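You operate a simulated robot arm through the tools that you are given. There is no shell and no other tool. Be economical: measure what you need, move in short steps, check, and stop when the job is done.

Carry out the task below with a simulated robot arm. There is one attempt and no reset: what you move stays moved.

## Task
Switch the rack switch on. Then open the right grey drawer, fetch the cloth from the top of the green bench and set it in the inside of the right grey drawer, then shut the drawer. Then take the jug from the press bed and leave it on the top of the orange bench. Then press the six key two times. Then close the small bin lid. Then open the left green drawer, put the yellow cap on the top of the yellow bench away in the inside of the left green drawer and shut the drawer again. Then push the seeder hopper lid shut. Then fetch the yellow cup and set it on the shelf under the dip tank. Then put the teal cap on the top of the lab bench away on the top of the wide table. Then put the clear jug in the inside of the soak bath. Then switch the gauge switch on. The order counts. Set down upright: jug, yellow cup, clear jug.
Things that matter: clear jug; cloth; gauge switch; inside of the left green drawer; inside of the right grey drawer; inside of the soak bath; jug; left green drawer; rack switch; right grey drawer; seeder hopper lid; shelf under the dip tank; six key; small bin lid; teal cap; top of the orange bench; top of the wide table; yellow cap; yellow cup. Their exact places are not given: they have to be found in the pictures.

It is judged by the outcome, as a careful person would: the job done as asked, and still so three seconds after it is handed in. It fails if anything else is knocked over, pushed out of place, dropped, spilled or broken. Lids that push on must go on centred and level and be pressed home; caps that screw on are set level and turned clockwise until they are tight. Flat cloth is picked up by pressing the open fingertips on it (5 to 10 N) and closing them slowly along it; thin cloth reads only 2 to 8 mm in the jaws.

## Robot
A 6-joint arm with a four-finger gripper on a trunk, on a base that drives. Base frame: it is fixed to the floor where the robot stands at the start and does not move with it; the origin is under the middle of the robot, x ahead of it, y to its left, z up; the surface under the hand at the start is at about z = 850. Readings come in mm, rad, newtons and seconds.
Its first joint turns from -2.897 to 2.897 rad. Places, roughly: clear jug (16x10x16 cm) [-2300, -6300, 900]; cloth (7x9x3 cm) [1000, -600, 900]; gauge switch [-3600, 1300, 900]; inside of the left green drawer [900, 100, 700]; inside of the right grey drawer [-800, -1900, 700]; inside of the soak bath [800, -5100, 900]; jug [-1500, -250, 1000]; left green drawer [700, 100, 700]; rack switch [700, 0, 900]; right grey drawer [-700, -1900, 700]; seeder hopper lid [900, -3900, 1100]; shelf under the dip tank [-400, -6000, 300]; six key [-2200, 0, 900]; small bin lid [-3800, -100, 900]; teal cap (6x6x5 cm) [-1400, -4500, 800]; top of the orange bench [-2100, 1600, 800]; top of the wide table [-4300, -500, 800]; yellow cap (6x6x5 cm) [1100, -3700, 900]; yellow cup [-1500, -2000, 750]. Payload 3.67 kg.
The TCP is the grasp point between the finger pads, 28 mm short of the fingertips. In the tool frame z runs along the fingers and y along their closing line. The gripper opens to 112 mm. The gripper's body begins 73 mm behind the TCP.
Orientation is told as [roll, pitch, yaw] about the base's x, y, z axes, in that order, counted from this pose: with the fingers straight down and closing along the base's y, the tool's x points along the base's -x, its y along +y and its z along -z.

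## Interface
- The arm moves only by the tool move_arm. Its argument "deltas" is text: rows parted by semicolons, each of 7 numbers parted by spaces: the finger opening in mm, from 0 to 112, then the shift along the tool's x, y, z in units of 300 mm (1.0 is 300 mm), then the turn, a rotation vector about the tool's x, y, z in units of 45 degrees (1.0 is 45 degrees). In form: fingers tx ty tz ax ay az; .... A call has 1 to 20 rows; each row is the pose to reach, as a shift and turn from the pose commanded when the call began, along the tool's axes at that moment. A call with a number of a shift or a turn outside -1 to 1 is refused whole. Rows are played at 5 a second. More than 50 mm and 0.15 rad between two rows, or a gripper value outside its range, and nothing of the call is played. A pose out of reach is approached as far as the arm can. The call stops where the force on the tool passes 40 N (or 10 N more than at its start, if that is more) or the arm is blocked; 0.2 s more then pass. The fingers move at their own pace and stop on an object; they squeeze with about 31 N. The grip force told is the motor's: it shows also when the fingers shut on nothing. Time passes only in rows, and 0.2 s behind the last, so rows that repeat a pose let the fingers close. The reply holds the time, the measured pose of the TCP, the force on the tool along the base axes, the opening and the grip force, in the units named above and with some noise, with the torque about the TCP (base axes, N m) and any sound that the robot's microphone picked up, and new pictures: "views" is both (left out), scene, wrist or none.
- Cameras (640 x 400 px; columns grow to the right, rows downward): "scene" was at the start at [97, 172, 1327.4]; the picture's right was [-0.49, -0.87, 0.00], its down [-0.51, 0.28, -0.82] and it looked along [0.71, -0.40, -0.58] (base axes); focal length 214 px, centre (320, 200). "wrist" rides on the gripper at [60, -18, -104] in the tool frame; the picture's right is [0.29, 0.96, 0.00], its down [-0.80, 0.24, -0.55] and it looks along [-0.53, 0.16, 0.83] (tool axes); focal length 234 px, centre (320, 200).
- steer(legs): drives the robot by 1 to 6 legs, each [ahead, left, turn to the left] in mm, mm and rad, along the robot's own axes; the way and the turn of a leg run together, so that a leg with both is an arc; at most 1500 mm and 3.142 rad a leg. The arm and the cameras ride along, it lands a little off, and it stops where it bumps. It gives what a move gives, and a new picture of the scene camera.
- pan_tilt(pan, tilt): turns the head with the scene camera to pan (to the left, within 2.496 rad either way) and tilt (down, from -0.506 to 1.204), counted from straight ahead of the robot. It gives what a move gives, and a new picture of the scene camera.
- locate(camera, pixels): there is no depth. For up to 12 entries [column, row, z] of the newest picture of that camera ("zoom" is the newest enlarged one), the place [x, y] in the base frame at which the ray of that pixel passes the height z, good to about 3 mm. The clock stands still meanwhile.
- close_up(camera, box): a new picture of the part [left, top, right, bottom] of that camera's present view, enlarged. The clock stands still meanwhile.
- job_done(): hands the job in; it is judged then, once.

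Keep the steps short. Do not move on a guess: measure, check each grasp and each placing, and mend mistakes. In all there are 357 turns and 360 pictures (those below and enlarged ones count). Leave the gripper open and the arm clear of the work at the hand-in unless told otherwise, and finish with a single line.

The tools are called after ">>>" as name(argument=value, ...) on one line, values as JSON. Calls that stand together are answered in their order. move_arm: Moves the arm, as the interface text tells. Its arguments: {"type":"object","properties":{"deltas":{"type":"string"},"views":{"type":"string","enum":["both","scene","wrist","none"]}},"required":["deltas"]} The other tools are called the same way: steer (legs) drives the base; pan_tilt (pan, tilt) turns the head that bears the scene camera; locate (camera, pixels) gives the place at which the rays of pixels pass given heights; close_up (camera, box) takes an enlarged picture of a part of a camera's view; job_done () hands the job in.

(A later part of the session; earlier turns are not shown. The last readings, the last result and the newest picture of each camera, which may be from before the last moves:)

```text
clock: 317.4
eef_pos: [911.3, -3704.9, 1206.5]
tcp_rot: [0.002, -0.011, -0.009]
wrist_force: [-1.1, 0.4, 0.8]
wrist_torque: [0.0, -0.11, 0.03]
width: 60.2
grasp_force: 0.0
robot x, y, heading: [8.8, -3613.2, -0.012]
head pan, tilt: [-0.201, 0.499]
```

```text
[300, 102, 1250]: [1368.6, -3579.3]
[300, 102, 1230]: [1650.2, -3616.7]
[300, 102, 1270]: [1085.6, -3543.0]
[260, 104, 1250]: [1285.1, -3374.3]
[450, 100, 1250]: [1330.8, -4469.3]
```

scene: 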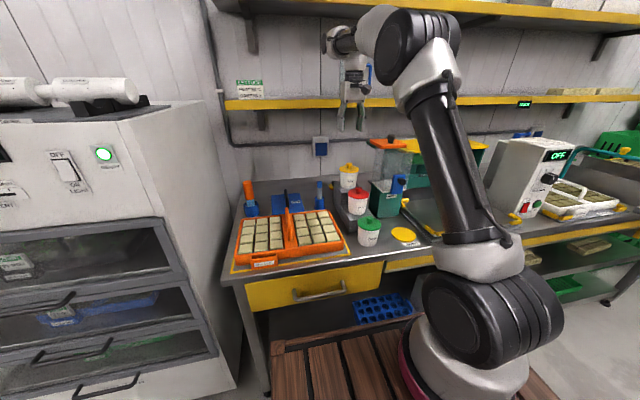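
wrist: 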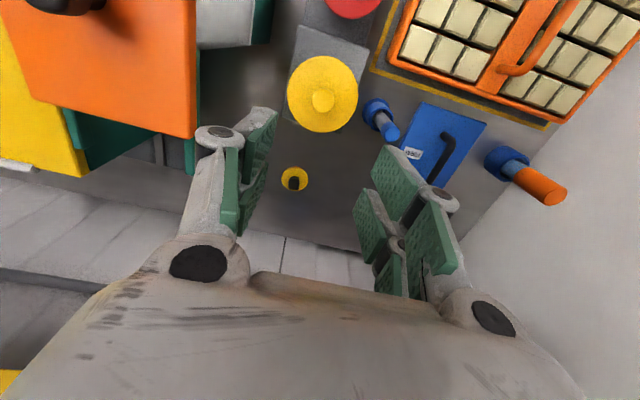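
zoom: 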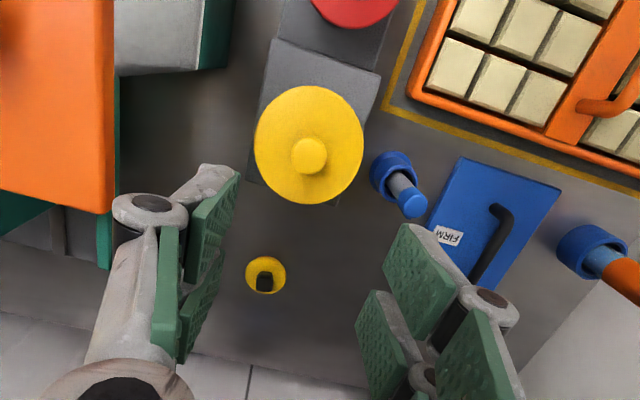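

The cap is at (1102, −3707), the BATAVIA jar well in front at x ≤ 936, and the shelf's front edge is near x 1090, z 1265. I'll tilt the tool 25° so the wrist stays in front of the shelf, and approach to 120 mm from the knob.

>>> move_arm(deltas="50 -0.07 -0.01 0.11 0 -0.09 0; 50 -0.14 -0.01 0.22 0 -0.18 0; 50 -0.21 -0.01 0.33 0 -0.27 0; 50 -0.28 -0.01 0.44 0 -0.36 0; 50 -0.35 -0.01 0.55 0 -0.45 0; 50 -0.427 -0.01 0.667 0 -0.555 0; 50 -0.427 -0.01 0.667 0 -0.555 0", views="both")

>>> close_up(camera="wrist", box=[200, 40, 440, 220])

```text
clock: 319.0
eef_pos: [1039.4, -3708.0, 1009.8]
tcp_rot: [0.0, -0.447, -0.009]
wrist_force: [-0.2, 0.1, 0.1]
wrist_torque: [-0.03, 0.01, -0.01]
width: 49.9
grasp_force: 0.1
robot x, y, heading: [11.0, -3608.9, -0.009]
head pan, tilt: [-0.201, 0.499]
```

scene: 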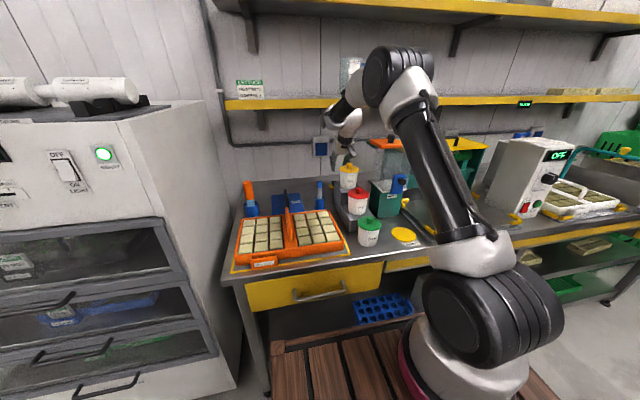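
wrist: 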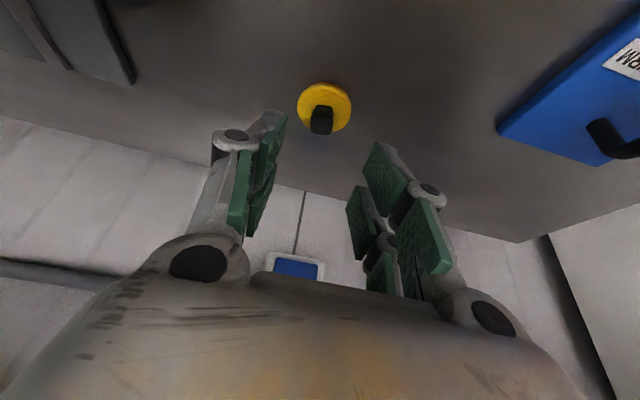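

```text
2.22 times, centred on (320, 130) of wrist
```

zoom: 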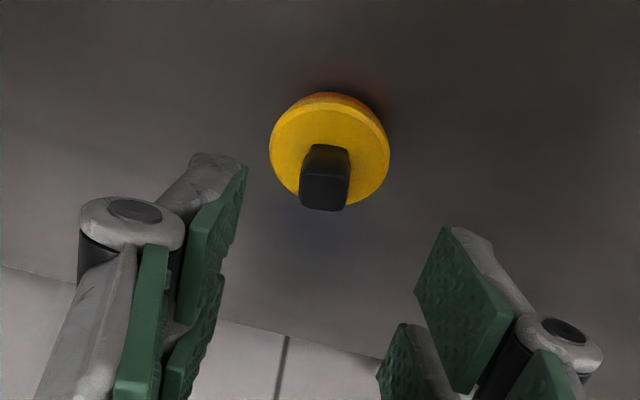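

>>> locate(camera="wrist", pixels=[[324.5, 107.5, 860], [322, 124.6, 895], [322, 124.6, 885], [298, 107, 860], [350, 108, 860], [325, 85, 855]])

```text
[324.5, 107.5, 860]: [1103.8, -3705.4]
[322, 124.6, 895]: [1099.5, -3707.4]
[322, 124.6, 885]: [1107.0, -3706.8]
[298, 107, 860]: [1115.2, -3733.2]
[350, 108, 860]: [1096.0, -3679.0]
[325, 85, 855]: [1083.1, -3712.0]
```

Cap centre confirmed at (1103, −3706), knob top near z 890. I'll advance along the tool and close on the knob.

>>> move_arm(deltas="50 0.006 0.007 0.13 0 0 0; 50 0.006 0.007 0.26 0 0 0; 50 0.006 0.007 0.35 0 0 0; 50 0.006 0.007 0.41 0 0 0; 50 0.006 0.007 0.41 0 0 0", views="wrist")

```text
clock: 320.2
eef_pos: [1091.7, -3705.8, 896.2]
tcp_rot: [0.002, -0.446, -0.008]
wrist_force: [-2.3, -0.1, 7.5]
wrist_torque: [0.0, 0.06, -0.01]
width: 50.9
grasp_force: 8.3
robot x, y, heading: [10.9, -3611.9, -0.011]
head pan, tilt: [-0.201, 0.499]
```

wrist: 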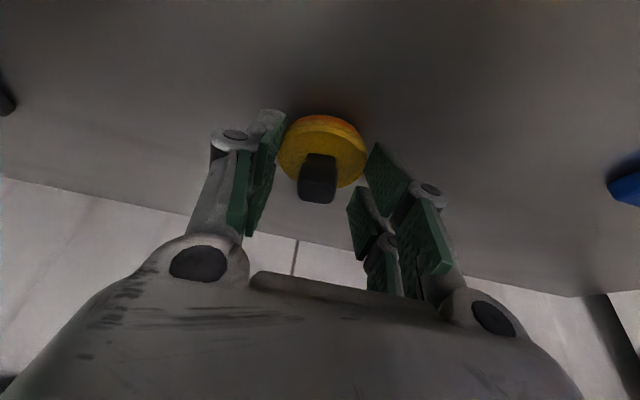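

The tips touch the disc's rim lightly. I'll lift 4 mm and close on the knob.

>>> move_arm(deltas="50 0 0 -0.014 0 0 0; 40 0 0 -0.014 0 0 0; 25 0 0 -0.014 0 0 0; 0 0 0 -0.014 0 0 0; 0 0 0 -0.014 0 0 0", views="wrist")

```text
clock: 321.4
eef_pos: [1089.1, -3707.0, 901.6]
tcp_rot: [0.002, -0.448, -0.007]
wrist_force: [-0.5, -1.2, 17.3]
wrist_torque: [-0.08, -0.04, -0.02]
width: 21.2
grasp_force: 31.0
robot x, y, heading: [11.6, -3614.6, -0.012]
head pan, tilt: [-0.201, 0.499]
```

wrist: 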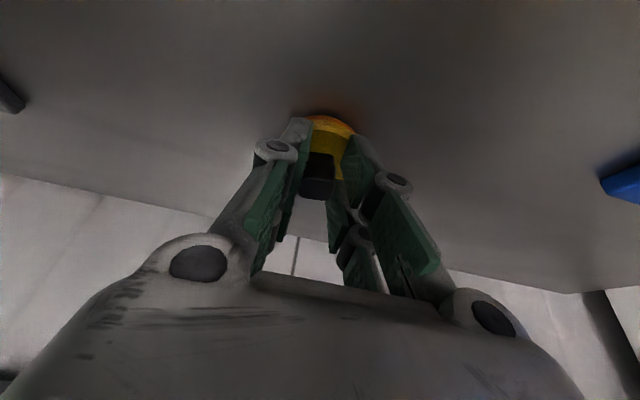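

The knob is gripped at 21 mm. I'll lift back along the tool axis, then up and away over the jars.

>>> move_arm(deltas="0 0 0 -0.04 0 0 0; 0 0 0 -0.12 0 0 0; 0 0 0 -0.24 0 0 0; 0 0 0 -0.36 0 0 0", views="wrist")

```text
clock: 322.4
eef_pos: [1042.4, -3705.4, 996.1]
tcp_rot: [0.001, -0.444, -0.008]
wrist_force: [0.7, -0.2, -1.6]
wrist_torque: [0.02, 0.01, 0.02]
width: 21.2
grasp_force: 31.1
robot x, y, heading: [14.0, -3610.9, -0.01]
head pan, tilt: [-0.201, 0.499]
```

wrist: 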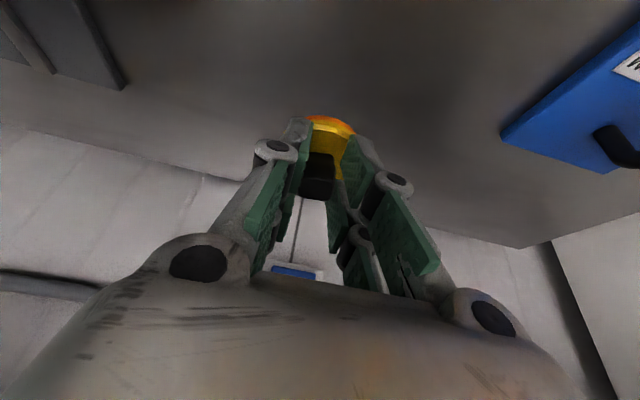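

>>> move_arm(deltas="0 0.02 0 -0.15 0 0 0; 0 0.05 0 -0.3 0 0 0; 0 0.089 0 -0.449 0 0 0; 0 0.12 0 -0.55 0 0 0", views="none")

>>> move_arm(deltas="0 0.1 0 -0.1 0 0.11 0; 0 0.2 0 -0.2 0 0.22 0; 0 0.3 0 -0.3 0 0.33 0; 0 0.4 0 -0.38 0 0.44 0; 0 0.5 0 -0.46 0 0.555 0; 0 0.6 0 -0.5 0 0.555 0", views="both")

```text
clock: 323.4
eef_pos: [939.4, -3706.8, 1131.4]
tcp_rot: [0.002, -0.444, -0.007]
wrist_force: [-0.3, 0.1, -0.8]
wrist_torque: [0.01, 0.0, 0.0]
width: 21.2
grasp_force: 31.3
robot x, y, heading: [11.0, -3613.3, -0.015]
head pan, tilt: [-0.201, 0.499]
```

```text
clock: 324.8
eef_pos: [711.2, -3706.7, 1188.2]
tcp_rot: [0.002, -0.009, -0.009]
wrist_force: [0.4, 0.6, -0.3]
wrist_torque: [-0.01, 0.07, 0.01]
width: 21.0
grasp_force: 31.2
robot x, y, heading: [10.6, -3612.2, -0.011]
head pan, tilt: [-0.201, 0.499]
```

scene: 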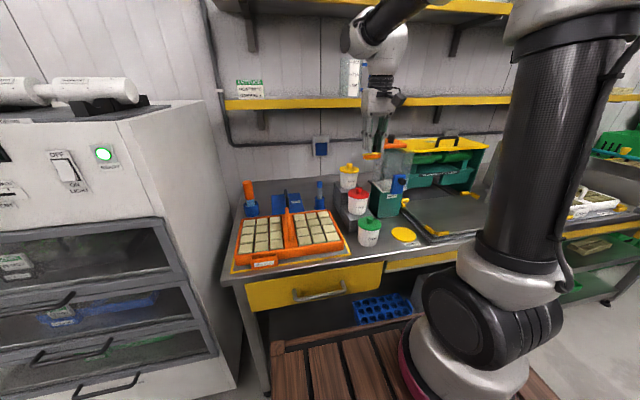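
wrist: 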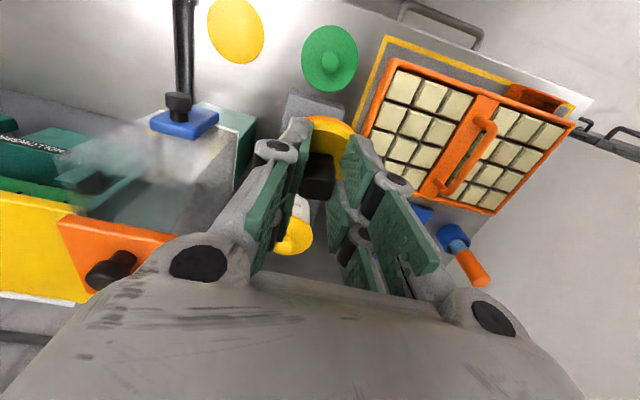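

The cap is secure. I'll raise and pull in, turn to face +y and drive back to the open green drawer.

>>> move_arm(deltas="0 0.1 0 -0.1 0 0 0; 0 0.2 0 -0.2 0 0 0; 0 0.25 0 -0.22 0 0 0", views="none")

>>> steer(legs=[[0, 0, 1.58], [1500, 0, 0]])

>>> pan_tilt(pan=-0.6, tilt=0.6)

```text
clock: 325.6
eef_pos: [636.7, -3704.1, 1254.3]
tcp_rot: [0.001, -0.009, -0.008]
wrist_force: [0.7, 0.6, -1.6]
wrist_torque: [-0.01, 0.06, -0.02]
width: 21.2
grasp_force: 30.3
robot x, y, heading: [10.9, -3612.0, -0.014]
head pan, tilt: [-0.201, 0.499]
```

```text
clock: 336.9
eef_pos: [124.1, -1489.8, 1253.5]
tcp_rot: [0.001, -0.01, 1.558]
wrist_force: [0.6, 0.2, -0.4]
wrist_torque: [0.0, 0.01, 0.02]
width: 21.0
grasp_force: 31.3
robot x, y, heading: [27.6, -2111.1, 1.555]
head pan, tilt: [-0.201, 0.499]
```

scene: 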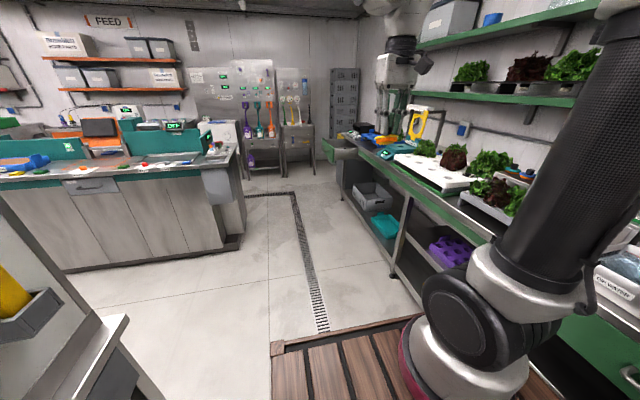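

```text
clock: 337.8
eef_pos: [123.0, -1489.3, 1254.1]
tcp_rot: [0.002, -0.011, 1.557]
wrist_force: [0.1, 0.2, -0.2]
wrist_torque: [0.0, 0.0, -0.05]
width: 20.8
grasp_force: 31.1
robot x, y, heading: [31.7, -2116.4, 1.556]
head pan, tilt: [-0.6, 0.6]
```

scene: 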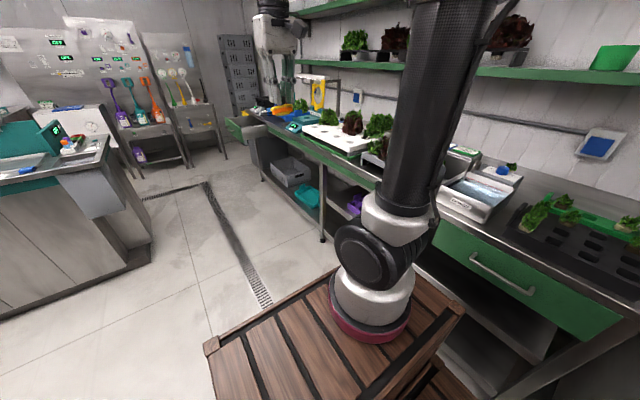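

>>> steer(legs=[[1000, 0, 0.015], [700, 135, 0]])

```text
clock: 346.3
eef_pos: [-49.1, 190.8, 1254.1]
tcp_rot: [0.001, -0.011, 1.598]
wrist_force: [0.4, 0.3, 0.4]
wrist_torque: [0.03, 0.0, 0.02]
width: 20.9
grasp_force: 30.4
robot x, y, heading: [-119.2, -437.3, 1.593]
head pan, tilt: [-0.6, 0.6]
```

scene: 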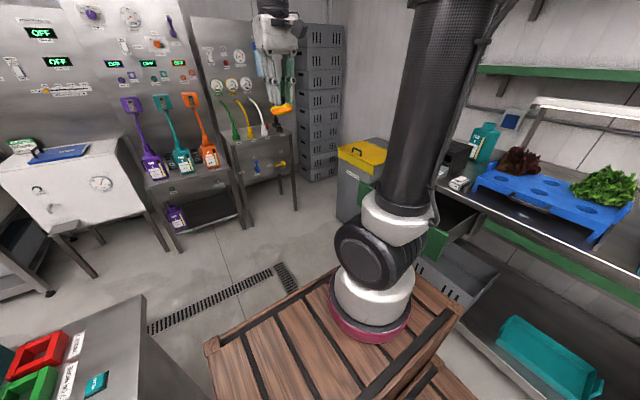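

>>> steer(legs=[[25, -24, -0.022]])

>>> move_arm(deltas="0 0.02 -0.15 0 0 0 0; 0 0.04 -0.3 0 0 0 0; 0 0.06 -0.45 0 0 0 0; 0 0.08 -0.6 0 0 0 0; 0 0.1 -0.75 0 0 0 0; 0 0.12 -0.9 0 0 0 0; 0 0.13 -1 0 0 0 0", views="none")

>>> move_arm(deltas="0 0.04 -0.12 0.05 0 0 0; 0 0.08 -0.24 0.1 0 0 0; 0 0.12 -0.36 0.15 0 0 0; 0 0.16 -0.48 0.2 0 0 0; 0 0.16 -0.5 0.3 0 0 0; 0 0.16 -0.5 0.3 0 0 0", views="wrist")

```text
clock: 347.2
eef_pos: [-11.6, 214.3, 1254.2]
tcp_rot: [0.001, -0.011, 1.578]
wrist_force: [-0.8, 0.4, -0.2]
wrist_torque: [-0.01, 0.04, 0.02]
width: 20.7
grasp_force: 30.6
robot x, y, heading: [-91.6, -416.1, 1.574]
head pan, tilt: [-0.6, 0.6]
```

scene: 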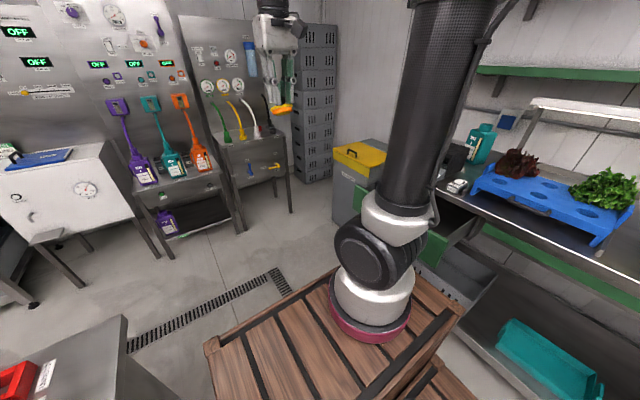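

```text
clock: 348.8
eef_pos: [288.8, 178.0, 1254.2]
tcp_rot: [0.001, -0.011, 1.579]
wrist_force: [-0.2, 0.5, 0.4]
wrist_torque: [0.0, -0.07, -0.02]
width: 20.9
grasp_force: 31.2
robot x, y, heading: [-95.2, -411.3, 1.577]
head pan, tilt: [-0.6, 0.6]
```

```text
clock: 350.2
eef_pos: [439.7, 131.1, 1160.1]
tcp_rot: [0.002, -0.011, 1.578]
wrist_force: [0.1, 0.1, 0.0]
wrist_torque: [-0.01, 0.0, 0.02]
width: 20.7
grasp_force: 31.0
robot x, y, heading: [-90.3, -411.8, 1.577]
head pan, tilt: [-0.6, 0.6]
```

wrist: 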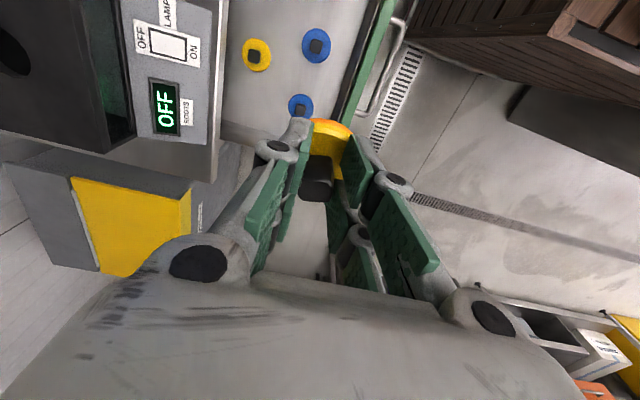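

>>> locate(camera="wrist", pixels=[[257, 55, 710], [317, 45, 710], [299, 105, 710], [257, 30, 700], [340, 110, 825], [368, 30, 825], [222, 140, 840], [235, 120, 700], [300, 5, 700]])

>>> close_up(camera="wrist", box=[210, 0, 410, 150])

```text
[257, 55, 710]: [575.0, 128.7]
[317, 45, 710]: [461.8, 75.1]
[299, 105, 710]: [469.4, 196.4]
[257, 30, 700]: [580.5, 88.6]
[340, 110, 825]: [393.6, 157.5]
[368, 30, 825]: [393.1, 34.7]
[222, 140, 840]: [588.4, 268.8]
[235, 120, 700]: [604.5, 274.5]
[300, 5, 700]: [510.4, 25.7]
```

```text
2.67 times, centred on (310, 75) of wrist
```

zoom: 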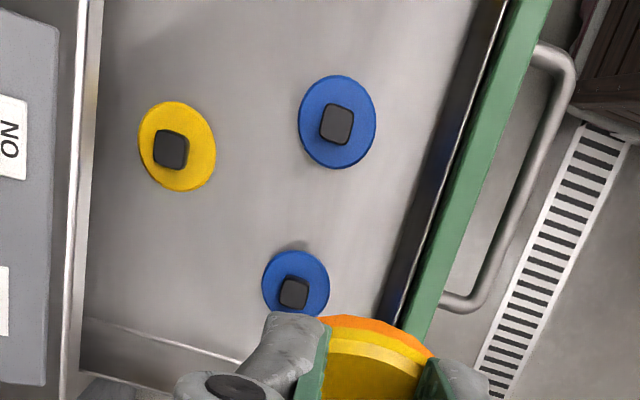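

In the drawer the caps lie at (575,129), (462,75) and (469,196); the spot (515, 27) is free. The cap was gripped with a 25° tilt, so I'll restore that tilt to keep it level and go down over the spot.

>>> move_arm(deltas="0 0.05 -0.03 0.1 0 -0.08 0; 0 0.1 -0.06 0.22 0 -0.16 0; 0 0.16 -0.09 0.34 0 -0.24 0; 0 0.21 -0.13 0.46 0 -0.32 0; 0 0.26 -0.17 0.58 0 -0.4 0; 0 0.32 -0.21 0.7 0 -0.48 0; 0 0.387 -0.25 0.8 0 -0.555 0; 0 0.387 -0.25 0.9 0 -0.555 0; 0 0.387 -0.25 0.9 0 -0.555 0", views="wrist")

>>> close_up(camera="wrist", box=[100, 0, 500, 250])

```text
clock: 352.2
eef_pos: [514.7, 16.1, 889.6]
tcp_rot: [0.002, -0.446, 1.576]
wrist_force: [-1.1, 0.0, -0.1]
wrist_torque: [0.03, -0.02, -0.01]
width: 21.0
grasp_force: 30.9
robot x, y, heading: [-98.9, -410.0, 1.569]
head pan, tilt: [-0.6, 0.6]
```

wrist: 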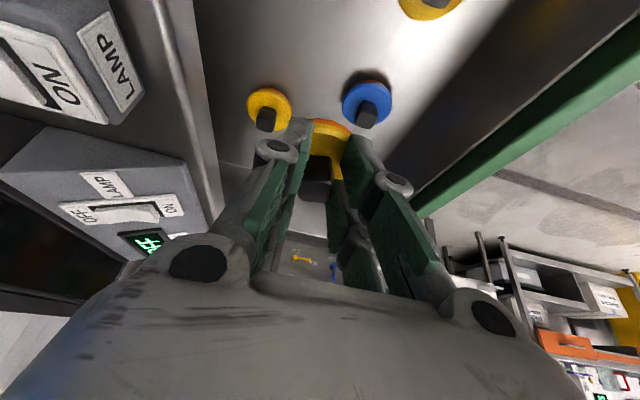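

```text
1.60 times, centred on (300, 125) of wrist
```

zoom: 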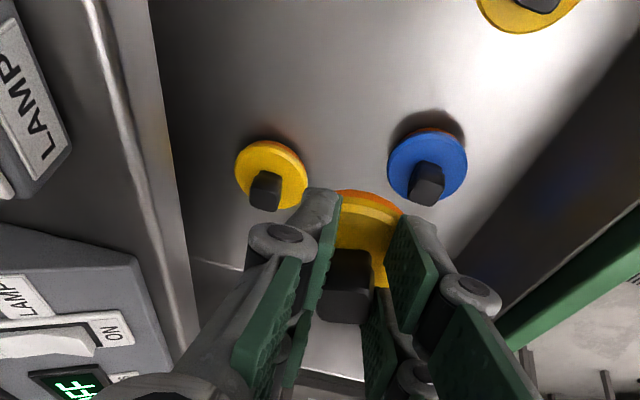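

>>> locate(camera="wrist", pixels=[[268, 105, 705], [367, 103, 705], [430, 3, 705], [322, 130, 705], [205, 150, 840], [470, 160, 825], [330, 60, 695]])

```text
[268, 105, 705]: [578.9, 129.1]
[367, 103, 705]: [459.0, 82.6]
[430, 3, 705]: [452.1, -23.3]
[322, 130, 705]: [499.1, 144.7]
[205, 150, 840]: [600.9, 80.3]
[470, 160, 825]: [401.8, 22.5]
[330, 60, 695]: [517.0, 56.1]
```

A second yellow cap is at (452, −23). My spot still has about 25 mm clearance. I'll lower straight down to z 765 and then creep.

>>> move_arm(deltas="0 0.06 0 0.126 0 0 0; 0 0.12 0 0.252 0 0 0; 0 0.15 0 0.315 0 0 0; 0 0.178 0 0.374 0 0 0; 0 0.178 0 0.374 0 0 0", views="wrist")

>>> move_arm(deltas="0 0.006 0 0.012 0 0 0; 0 0.012 0 0.024 0 0 0; 0 0.018 0 0.036 0 0 0; 0 0.023 0 0.048 0 0 0; 0 0.029 0 0.06 0 0 0; 0 0.035 0 0.072 0 0 0", views="wrist")

```text
clock: 353.4
eef_pos: [513.9, 18.4, 765.9]
tcp_rot: [0.001, -0.444, 1.577]
wrist_force: [0.4, -0.6, 0.7]
wrist_torque: [0.01, 0.02, 0.03]
width: 20.8
grasp_force: 30.8
robot x, y, heading: [-93.9, -411.0, 1.576]
head pan, tilt: [-0.6, 0.6]
```

wrist: 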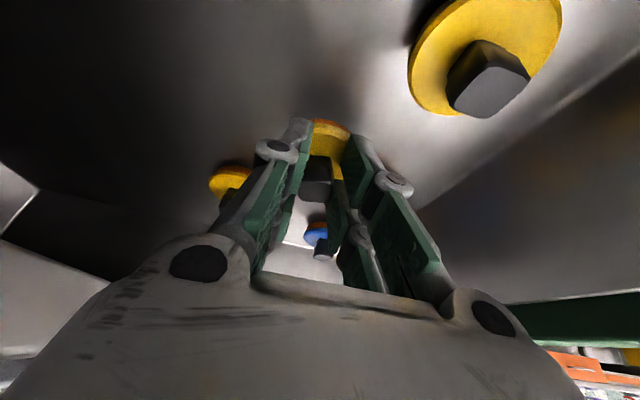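

```text
clock: 354.7
eef_pos: [516.3, 18.0, 750.5]
tcp_rot: [-0.007, -0.449, 1.579]
wrist_force: [1.6, -3.3, 13.2]
wrist_torque: [-0.13, -0.01, -0.01]
width: 21.0
grasp_force: 30.6
robot x, y, heading: [-93.2, -411.2, 1.571]
head pan, tilt: [-0.6, 0.6]
stopped in row 6: the force on the tool passed its limit at 46 N (the readings are from after the stop); the commanded pose is now the measured one
```

wrist: 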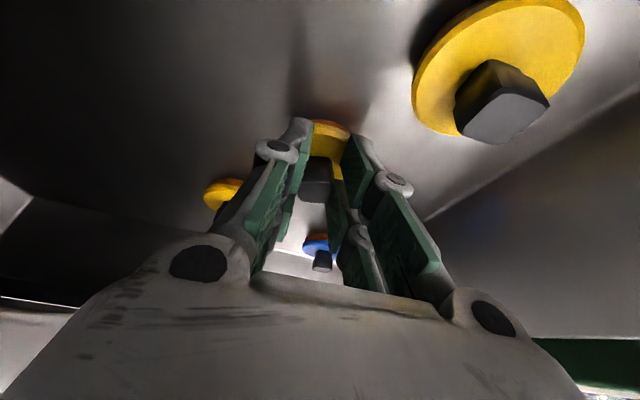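

It's down, floor contact at z 750. I'll open and lift straight up.

>>> move_arm(deltas="30 0 0 -0.003 0 0 0; 48 0 0 -0.003 0 0 0; 48 -0.03 0 -0.07 0 0 0; 48 -0.08 0 -0.17 0 0 0; 48 -0.14 0 -0.3 0 0 0; 48 -0.2 0 -0.43 0 0 0; 48 -0.26 0 -0.56 0 0 0; 48 -0.32 0 -0.69 0 0 0; 48 -0.38 0 -0.82 0 0 0", views="wrist")

>>> close_up(camera="wrist", box=[160, 0, 460, 200])

```text
clock: 356.7
eef_pos: [517.5, 15.9, 1019.7]
tcp_rot: [-0.001, -0.447, 1.577]
wrist_force: [0.1, 0.3, -0.7]
wrist_torque: [0.02, 0.04, 0.03]
width: 48.2
grasp_force: 0.0
robot x, y, heading: [-95.0, -410.7, 1.569]
head pan, tilt: [-0.6, 0.6]
```

wrist: 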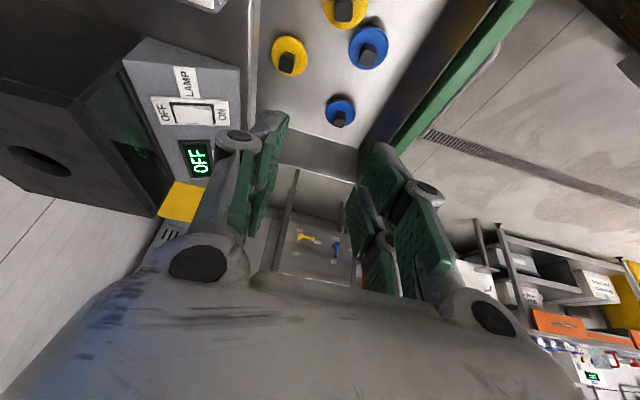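

```text
2.00 times, centred on (310, 100) of wrist
```

zoom: 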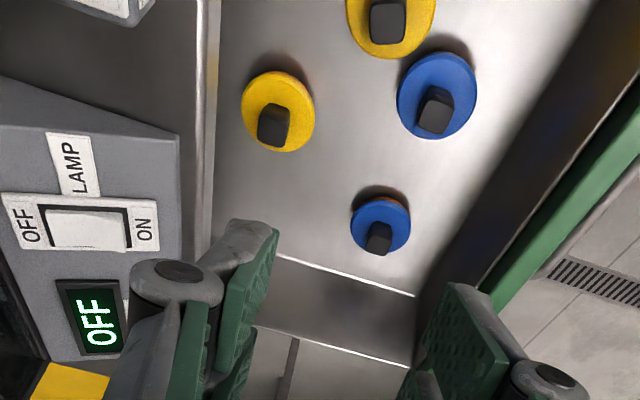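

The cap lies flat in the drawer with the others. Now I'll straighten the tool, turn it 90° and move outside the handle to push the drawer shut.

>>> move_arm(deltas="0 -0.034 0.12 0.017 0 0.095 0; 0 -0.07 0.24 0.034 0 0.19 0; 0 -0.1 0.36 0.05 0 0.285 0; 0 -0.14 0.48 0.066 0 0.38 0; 0 -0.17 0.6 0.083 0 0.47 0; 0 -0.207 0.723 0.099 0 0.565 0", views="none")

>>> move_arm(deltas="0 0 0 0 0 0 0.17; 0 0 0 0 0 0 0.34; 0 0 0 0 0 0 0.51; 0 0 0 0 0 0 0.68; 0 0 0 0 0 0 0.85; 0 0 0 0 0 0 1", views="none")

>>> move_arm(deltas="0 0 0 0 0 0 0.17; 0 0 0 0 0 0 0.34; 0 0 0 0 0 0 0.51; 0 0 0 0 0 0 0.68; 0 0 0 0 0 0 0.85; 0 0 0 0 0 0 1; 0 0 0 0 0 0 1", views="wrist")

```text
clock: 358.1
eef_pos: [299.0, 83.1, 1020.6]
tcp_rot: [-0.003, -0.002, 1.577]
wrist_force: [1.1, 0.1, -0.3]
wrist_torque: [-0.01, 0.02, 0.02]
width: 0.0
grasp_force: 31.2
robot x, y, heading: [-90.9, -412.9, 1.574]
head pan, tilt: [-0.6, 0.6]
```

```text
clock: 359.5
eef_pos: [297.9, 83.4, 1019.0]
tcp_rot: [-0.001, -0.007, 0.789]
wrist_force: [0.3, 0.1, -0.7]
wrist_torque: [-0.03, 0.03, 0.01]
width: 0.0
grasp_force: 31.0
robot x, y, heading: [-95.3, -413.9, 1.573]
head pan, tilt: [-0.6, 0.6]
```

```text
clock: 361.1
eef_pos: [297.8, 83.0, 1019.3]
tcp_rot: [0.004, -0.004, 0.005]
wrist_force: [0.6, -0.4, 0.2]
wrist_torque: [-0.01, 0.0, -0.02]
width: 0.0
grasp_force: 31.4
robot x, y, heading: [-93.4, -409.4, 1.572]
head pan, tilt: [-0.6, 0.6]
```

wrist: 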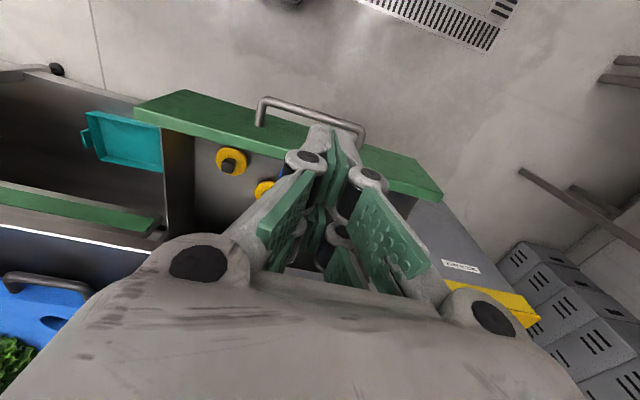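

>>> locate(camera="wrist", pixels=[[300, 107, 763], [265, 100, 763], [232, 160, 705], [265, 188, 705]])

```text
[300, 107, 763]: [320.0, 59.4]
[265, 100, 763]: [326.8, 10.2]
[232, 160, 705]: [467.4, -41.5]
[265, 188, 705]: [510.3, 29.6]
```

The bar is at x 323. I'll step back to x 278 and lower to bar height, then push.

>>> move_arm(deltas="0 0.067 0 0.05 0 0 0; 0 0.067 0 0.2 0 0 0; 0 0.067 0 0.35 0 0 0; 0 0.067 0 0.5 0 0 0; 0 0.067 0 0.65 0 0 0; 0 0.067 0 0.78 0 0 0; 0 0.067 0 0.82 0 0 0; 0 0.067 0 0.82 0 0 0", views="wrist")

```text
clock: 362.9
eef_pos: [278.8, 82.5, 771.6]
tcp_rot: [0.006, -0.004, 0.009]
wrist_force: [-0.1, -0.1, -0.3]
wrist_torque: [0.01, -0.01, 0.0]
width: 0.1
grasp_force: 31.3
robot x, y, heading: [-94.0, -415.0, 1.572]
head pan, tilt: [-0.6, 0.6]
```

wrist: 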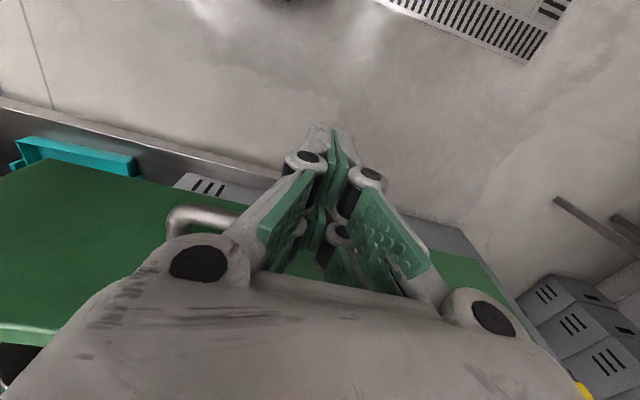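

Now I push toward +x, slowing near the end.

>>> move_arm(deltas="0 -0.09 0 0 0 0 0; 0 -0.18 0 0 0 0 0; 0 -0.28 0 0 0 0 0; 0 -0.38 0 0 0 0 0; 0 -0.48 0 0 0 0 0; 0 -0.58 0 0 0 0 0; 0 -0.68 0 0 0 0 0; 0 -0.76 0 0 0 0 0; 0 -0.82 0 0 0 0 0; 0 -0.86 0 0 0 0 0; 0 -0.89 0 0 0 0 0; 0 -0.92 0 0 0 0 0", views="wrist")

>>> move_arm(deltas="0 0.08 0 0 0 0 0; 0 0.2 0 -0.05 0 0 0; 0 0.25 0 -0.2 0 0 0; 0 0.25 0 -0.35 0 0 0; 0 0.25 0 -0.5 0 0 0; 0 0.25 0 -0.65 0 0 0; 0 0.25 0 -0.8 0 0 0", views="both")

```text
clock: 365.1
eef_pos: [528.7, 84.9, 771.4]
tcp_rot: [-0.001, 0.012, 0.005]
wrist_force: [-6.1, 0.3, -0.4]
wrist_torque: [0.04, 0.08, -0.04]
width: 5.8
grasp_force: 36.1
robot x, y, heading: [-91.9, -410.4, 1.573]
head pan, tilt: [-0.6, 0.6]
stopped in row 11: the force on the tool passed its limit at 55 N (the readings are from after the stop); the commanded pose is now the measured one
```

wrist: 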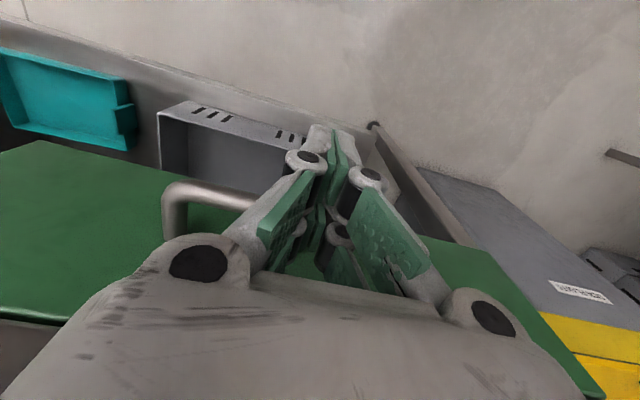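

```text
clock: 366.7
eef_pos: [460.0, 82.5, 1011.2]
tcp_rot: [-0.002, 0.011, 0.005]
wrist_force: [0.7, 0.3, 0.1]
wrist_torque: [-0.03, -0.01, 0.0]
width: 0.0
grasp_force: 35.6
robot x, y, heading: [-92.5, -410.9, 1.574]
head pan, tilt: [-0.6, 0.6]
```

scene: 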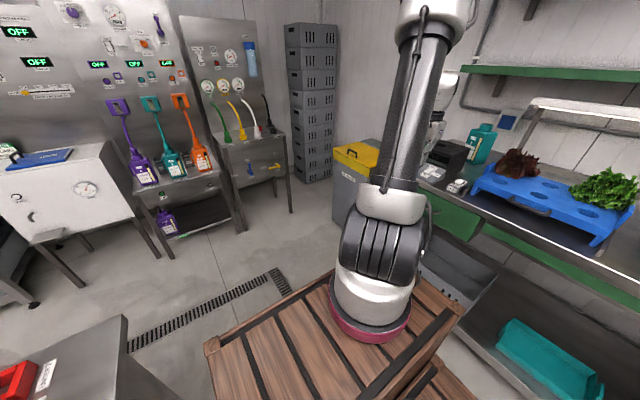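
wrist: 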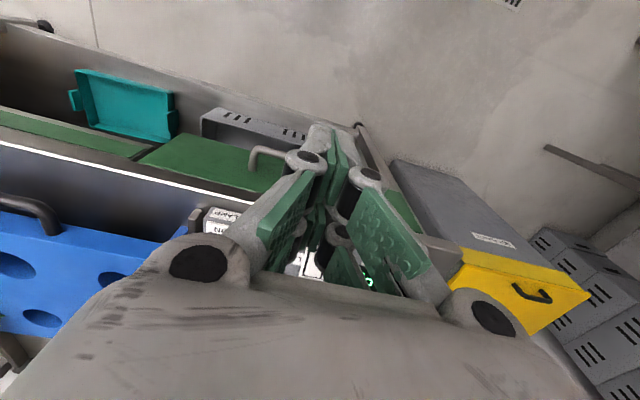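

>>> locate(camera="wrist", pixels=[[262, 153, 763], [275, 154, 763], [200, 150, 825], [100, 160, 845]])

>>> close_up(camera="scene", box=[400, 140, 520, 260])

```text
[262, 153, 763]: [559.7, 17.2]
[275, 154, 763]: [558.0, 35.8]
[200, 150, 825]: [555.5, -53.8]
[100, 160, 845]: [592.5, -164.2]
```

```text
3.33 times, centred on (460, 200) of scene
```

zoom: 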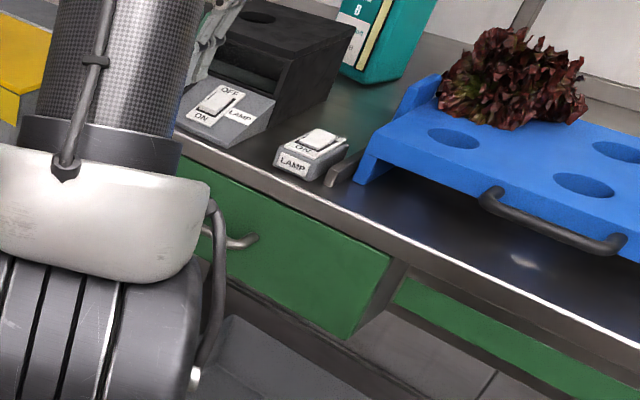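

The bar is back at x 559, so the drawer is shut. Next is the seeder hopper lid. I'll raise the arm, bring it to the front and drive back down the aisle.

>>> move_arm(deltas="0 0 0 -0.15 0 0 0; 0 0 0 -0.3 0 0 0; 0 0.05 0.03 -0.45 0 0 0; 0 0.1 0.06 -0.6 0 0 0; 0 0.2 0.1 -0.7 0 0 0; 0 0.32 0.15 -0.78 0 0 0; 0 0.46 0.2 -0.8 0 0 0; 0 0.6 0.25 -0.8 0 0 0; 0 0.74 0.3 -0.8 0 0 0; 0 0.88 0.35 -0.8 0 0 0; 0 1 0.4 -0.8 0 0 0", views="none")

>>> move_arm(deltas="0 0.14 0.02 0 0 0 0; 0 0.28 0.04 0 0 0 0; 0 0.42 0.04 0 0 0 0; 0 0.5 0.04 0 0 0 0", views="none")

>>> steer(legs=[[-600, 0, 0], [-900, -110, 0], [-1000, -10, 0]])

```text
clock: 369.1
eef_pos: [159.4, 201.6, 1257.0]
tcp_rot: [0.002, 0.01, 0.005]
wrist_force: [0.4, 0.3, -0.4]
wrist_torque: [-0.02, 0.05, 0.02]
width: 0.0
grasp_force: 35.8
robot x, y, heading: [-98.5, -411.6, 1.572]
head pan, tilt: [-0.6, 0.6]
```

```text
clock: 370.1
eef_pos: [9.5, 214.1, 1257.8]
tcp_rot: [0.0, 0.011, 0.003]
wrist_force: [-0.1, 0.4, 0.2]
wrist_torque: [0.02, 0.02, 0.0]
width: 0.2
grasp_force: 35.3
robot x, y, heading: [-92.7, -412.5, 1.575]
head pan, tilt: [-0.6, 0.6]
```

```text
clock: 382.7
eef_pos: [155.5, -2280.5, 1256.1]
tcp_rot: [0.001, 0.009, 0.034]
wrist_force: [0.7, 0.2, -0.7]
wrist_torque: [-0.03, -0.02, -0.02]
width: 0.2
grasp_force: 35.7
robot x, y, heading: [68.5, -2905.9, 1.6]
head pan, tilt: [-0.6, 0.6]
```

scene: 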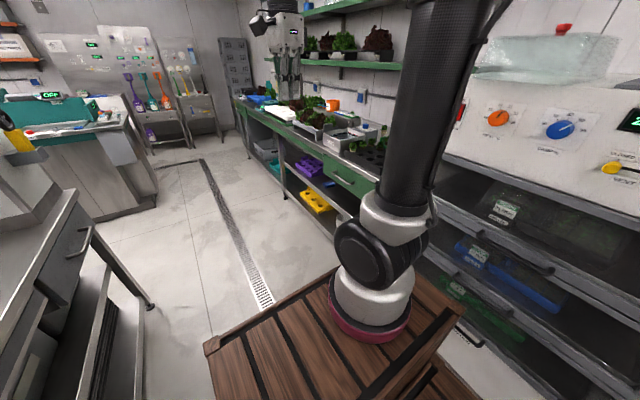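

>>> steer(legs=[[-920, 75, -0.03], [0, 0, -1.57]])

>>> pan_tilt(pan=-0.1, tilt=0.5)

>>> close_up(camera="scene", box=[240, 90, 440, 230])

```text
clock: 391.3
eef_pos: [627.6, -3942.4, 1256.8]
tcp_rot: [0.0, 0.012, -1.569]
wrist_force: [-0.6, 0.3, -0.7]
wrist_torque: [-0.03, 0.0, -0.01]
width: 0.0
grasp_force: 35.4
robot x, y, heading: [3.7, -3834.7, -0.001]
head pan, tilt: [-0.6, 0.6]
```

scene: 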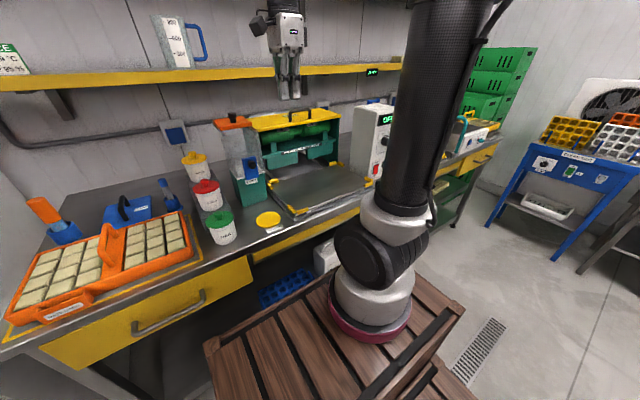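

```text
clock: 392.3
eef_pos: [627.2, -3942.9, 1257.3]
tcp_rot: [-0.001, 0.01, -1.57]
wrist_force: [-0.2, -0.6, -0.5]
wrist_torque: [-0.02, 0.03, -0.02]
width: 0.1
grasp_force: 35.7
robot x, y, heading: [6.1, -3837.0, 0.001]
head pan, tilt: [-0.099, 0.499]
```

scene: 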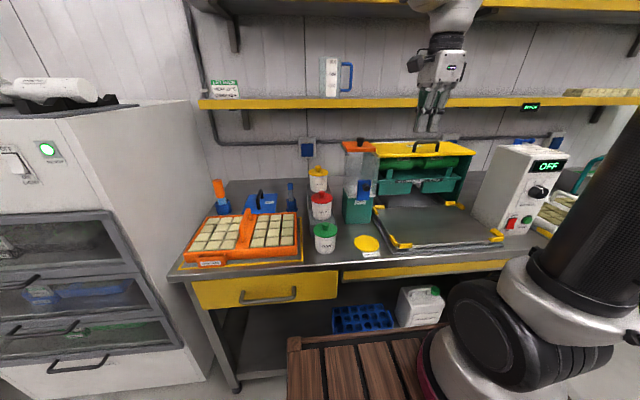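

```text
2.86 times, centred on (340, 160) of scene
```

zoom: 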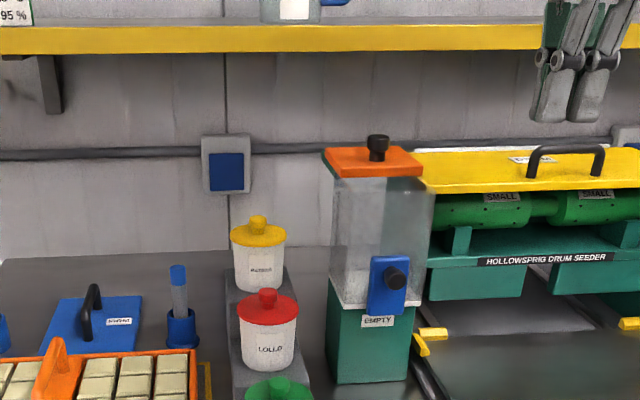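

I'll turn the wrist back to yaw 0 to look at the hopper from above.

>>> move_arm(deltas="0 0 0 0 0 0 -0.17; 0 0 0 0 0 0 -0.34; 0 0 0 0 0 0 -0.51; 0 0 0 0 0 0 -0.68; 0 0 0 0 0 0 -0.85; 0 0 0 0 0 0 -1", views="none")

>>> move_arm(deltas="0 0 0 0 0 0 -0.17; 0 0 0 0 0 0 -0.34; 0 0 0 0 0 0 -0.51; 0 0 0 0 0 0 -0.68; 0 0 0 0 0 0 -0.85; 0 0 0 0 0 0 -1; 0 0 0 0 0 0 -1", views="wrist")

>>> close_up(camera="wrist", box=[160, 60, 480, 280])

```text
clock: 393.7
eef_pos: [628.2, -3942.8, 1257.2]
tcp_rot: [0.006, 0.008, -0.78]
wrist_force: [0.0, 0.7, 0.6]
wrist_torque: [0.01, 0.01, 0.03]
width: 0.1
grasp_force: 35.6
robot x, y, heading: [2.9, -3836.9, -0.005]
head pan, tilt: [-0.099, 0.499]
```

```text
clock: 395.3
eef_pos: [627.9, -3941.5, 1256.5]
tcp_rot: [0.012, 0.001, 0.003]
wrist_force: [0.6, 0.4, 0.1]
wrist_torque: [0.01, 0.02, 0.01]
width: 0.0
grasp_force: 35.9
robot x, y, heading: [3.8, -3836.4, -0.001]
head pan, tilt: [-0.099, 0.499]
```

wrist: 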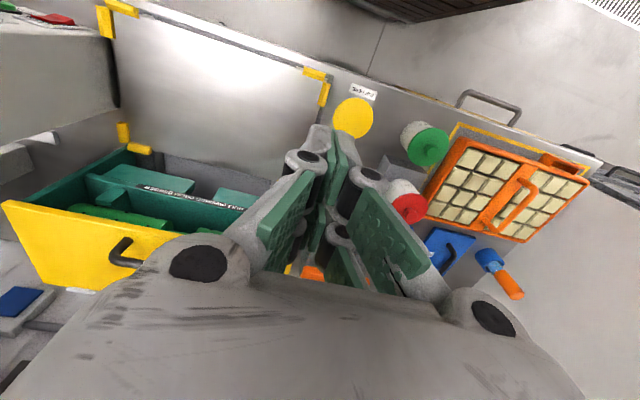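

```text
1.82 times, centred on (320, 170) of wrist
```

zoom: 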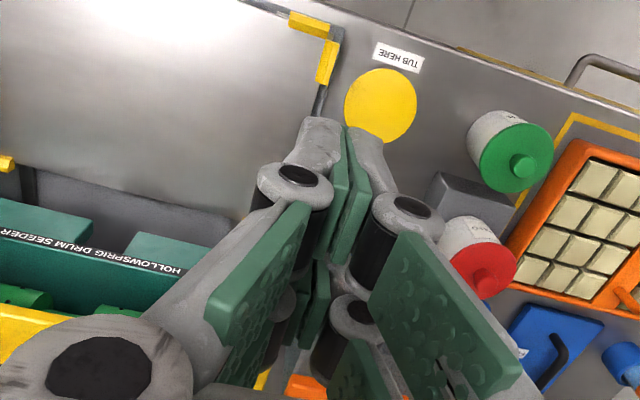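

>>> move_arm(deltas="0 -0.08 0.13 0 0 0 0; 0 -0.16 0.26 0 0 0 0; 0 -0.24 0.39 0 0 0 0; 0 -0.3 0.5 0 0 0 0; 0 -0.3 0.5 0 0 0 0", views="wrist")

>>> close_up(camera="wrist", box=[80, 60, 340, 260])

```text
clock: 396.5
eef_pos: [717.2, -3793.3, 1258.6]
tcp_rot: [0.01, -0.001, 0.003]
wrist_force: [-0.5, 0.0, 0.1]
wrist_torque: [0.04, 0.01, -0.02]
width: 0.1
grasp_force: 36.1
robot x, y, heading: [2.0, -3839.8, -0.003]
head pan, tilt: [-0.099, 0.499]
```

wrist: 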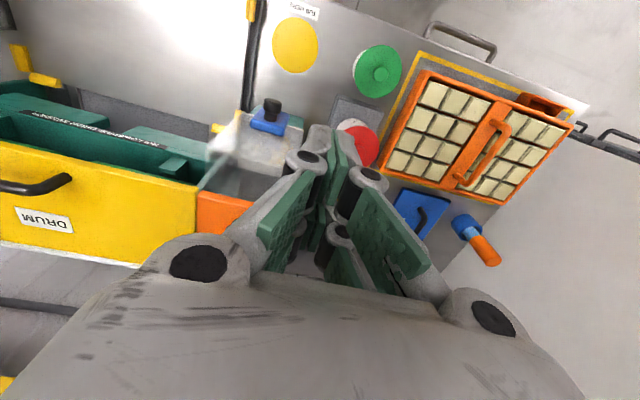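

```text
2.00 times, centred on (210, 160) of wrist
```

zoom: 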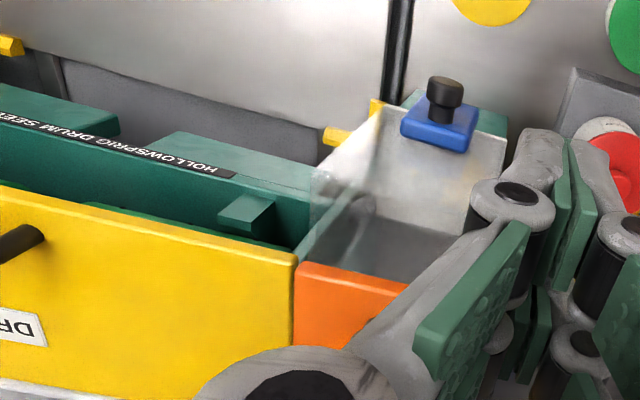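

>>> locate(camera="wrist", pixels=[[198.5, 191, 1050], [198.5, 191, 1100], [198.5, 191, 1150], [254, 205, 1100], [265, 114, 1000], [270, 105, 1030], [222, 108, 1050], [295, 130, 1050]])

>>> locate(camera="scene", pixels=[[376.7, 151.3, 1050], [376.7, 151.3, 1100], [376.7, 151.3, 1150], [345.9, 152.3, 1100], [359.5, 147, 1130], [359.5, 147, 1100], [371, 143, 1100], [341, 143, 1100]])

```text
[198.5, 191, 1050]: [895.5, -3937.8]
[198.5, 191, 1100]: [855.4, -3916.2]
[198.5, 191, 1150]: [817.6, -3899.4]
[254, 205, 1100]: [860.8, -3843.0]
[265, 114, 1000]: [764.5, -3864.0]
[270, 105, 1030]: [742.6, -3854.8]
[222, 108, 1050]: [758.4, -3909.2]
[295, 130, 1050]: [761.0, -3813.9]
```

```text
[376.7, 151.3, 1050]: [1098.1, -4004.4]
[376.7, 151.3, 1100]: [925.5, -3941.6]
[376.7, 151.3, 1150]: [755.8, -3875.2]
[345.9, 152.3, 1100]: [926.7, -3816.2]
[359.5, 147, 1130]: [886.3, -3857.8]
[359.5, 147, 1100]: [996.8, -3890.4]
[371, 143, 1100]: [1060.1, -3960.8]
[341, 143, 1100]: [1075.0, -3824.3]
```

The lid's front edge is at x 834, z 1127, while the hopper front is near x 755, so it is slid back about 80 mm. I'll move over the knob near (890, −3858) to measure it.

>>> move_arm(deltas="50 -0.1 -0.04 0 0 0 0; 50 -0.2 -0.08 0 0 0 0; 50 -0.3 -0.12 0 0 0 0; 50 -0.4 -0.18 0 0 0 0; 50 -0.4 -0.2 0 0 0 0", views="wrist")

>>> close_up(camera="wrist", box=[200, 60, 440, 260])

```text
clock: 397.7
eef_pos: [837.9, -3850.5, 1255.6]
tcp_rot: [0.01, 0.002, 0.002]
wrist_force: [0.0, -0.2, -0.1]
wrist_torque: [-0.04, 0.0, -0.02]
width: 49.8
grasp_force: 0.1
robot x, y, heading: [1.1, -3837.3, -0.004]
head pan, tilt: [-0.099, 0.499]
```

wrist: 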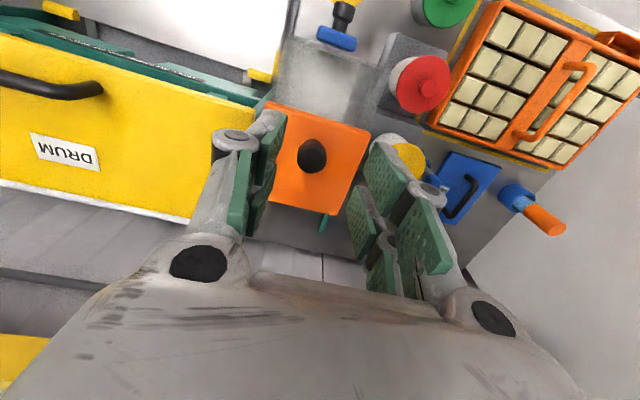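

```text
2.00 times, centred on (320, 160) of wrist
```

zoom: 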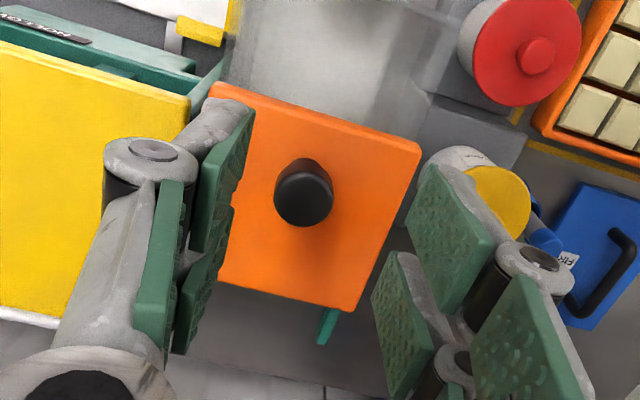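

>>> locate(camera="wrist", pixels=[[311.5, 159, 1160], [311.5, 159, 1150], [311.5, 159, 1140], [267.5, 102.5, 1127], [370, 135, 1127], [335, 215, 1127], [288, 55, 1110], [385, 70, 1110], [337, 40, 1010]])

>>> locate(camera="scene", pixels=[[360, 142, 1150], [360, 142, 1160], [360, 142, 1140]])

```text
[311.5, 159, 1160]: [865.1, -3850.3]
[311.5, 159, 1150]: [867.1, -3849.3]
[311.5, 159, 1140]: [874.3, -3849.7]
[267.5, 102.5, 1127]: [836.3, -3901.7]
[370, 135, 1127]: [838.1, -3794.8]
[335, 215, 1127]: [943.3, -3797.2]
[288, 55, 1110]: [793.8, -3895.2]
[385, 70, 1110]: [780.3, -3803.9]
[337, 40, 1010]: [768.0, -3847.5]
```

```text
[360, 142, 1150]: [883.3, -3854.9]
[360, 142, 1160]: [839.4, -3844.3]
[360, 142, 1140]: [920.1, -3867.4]
```

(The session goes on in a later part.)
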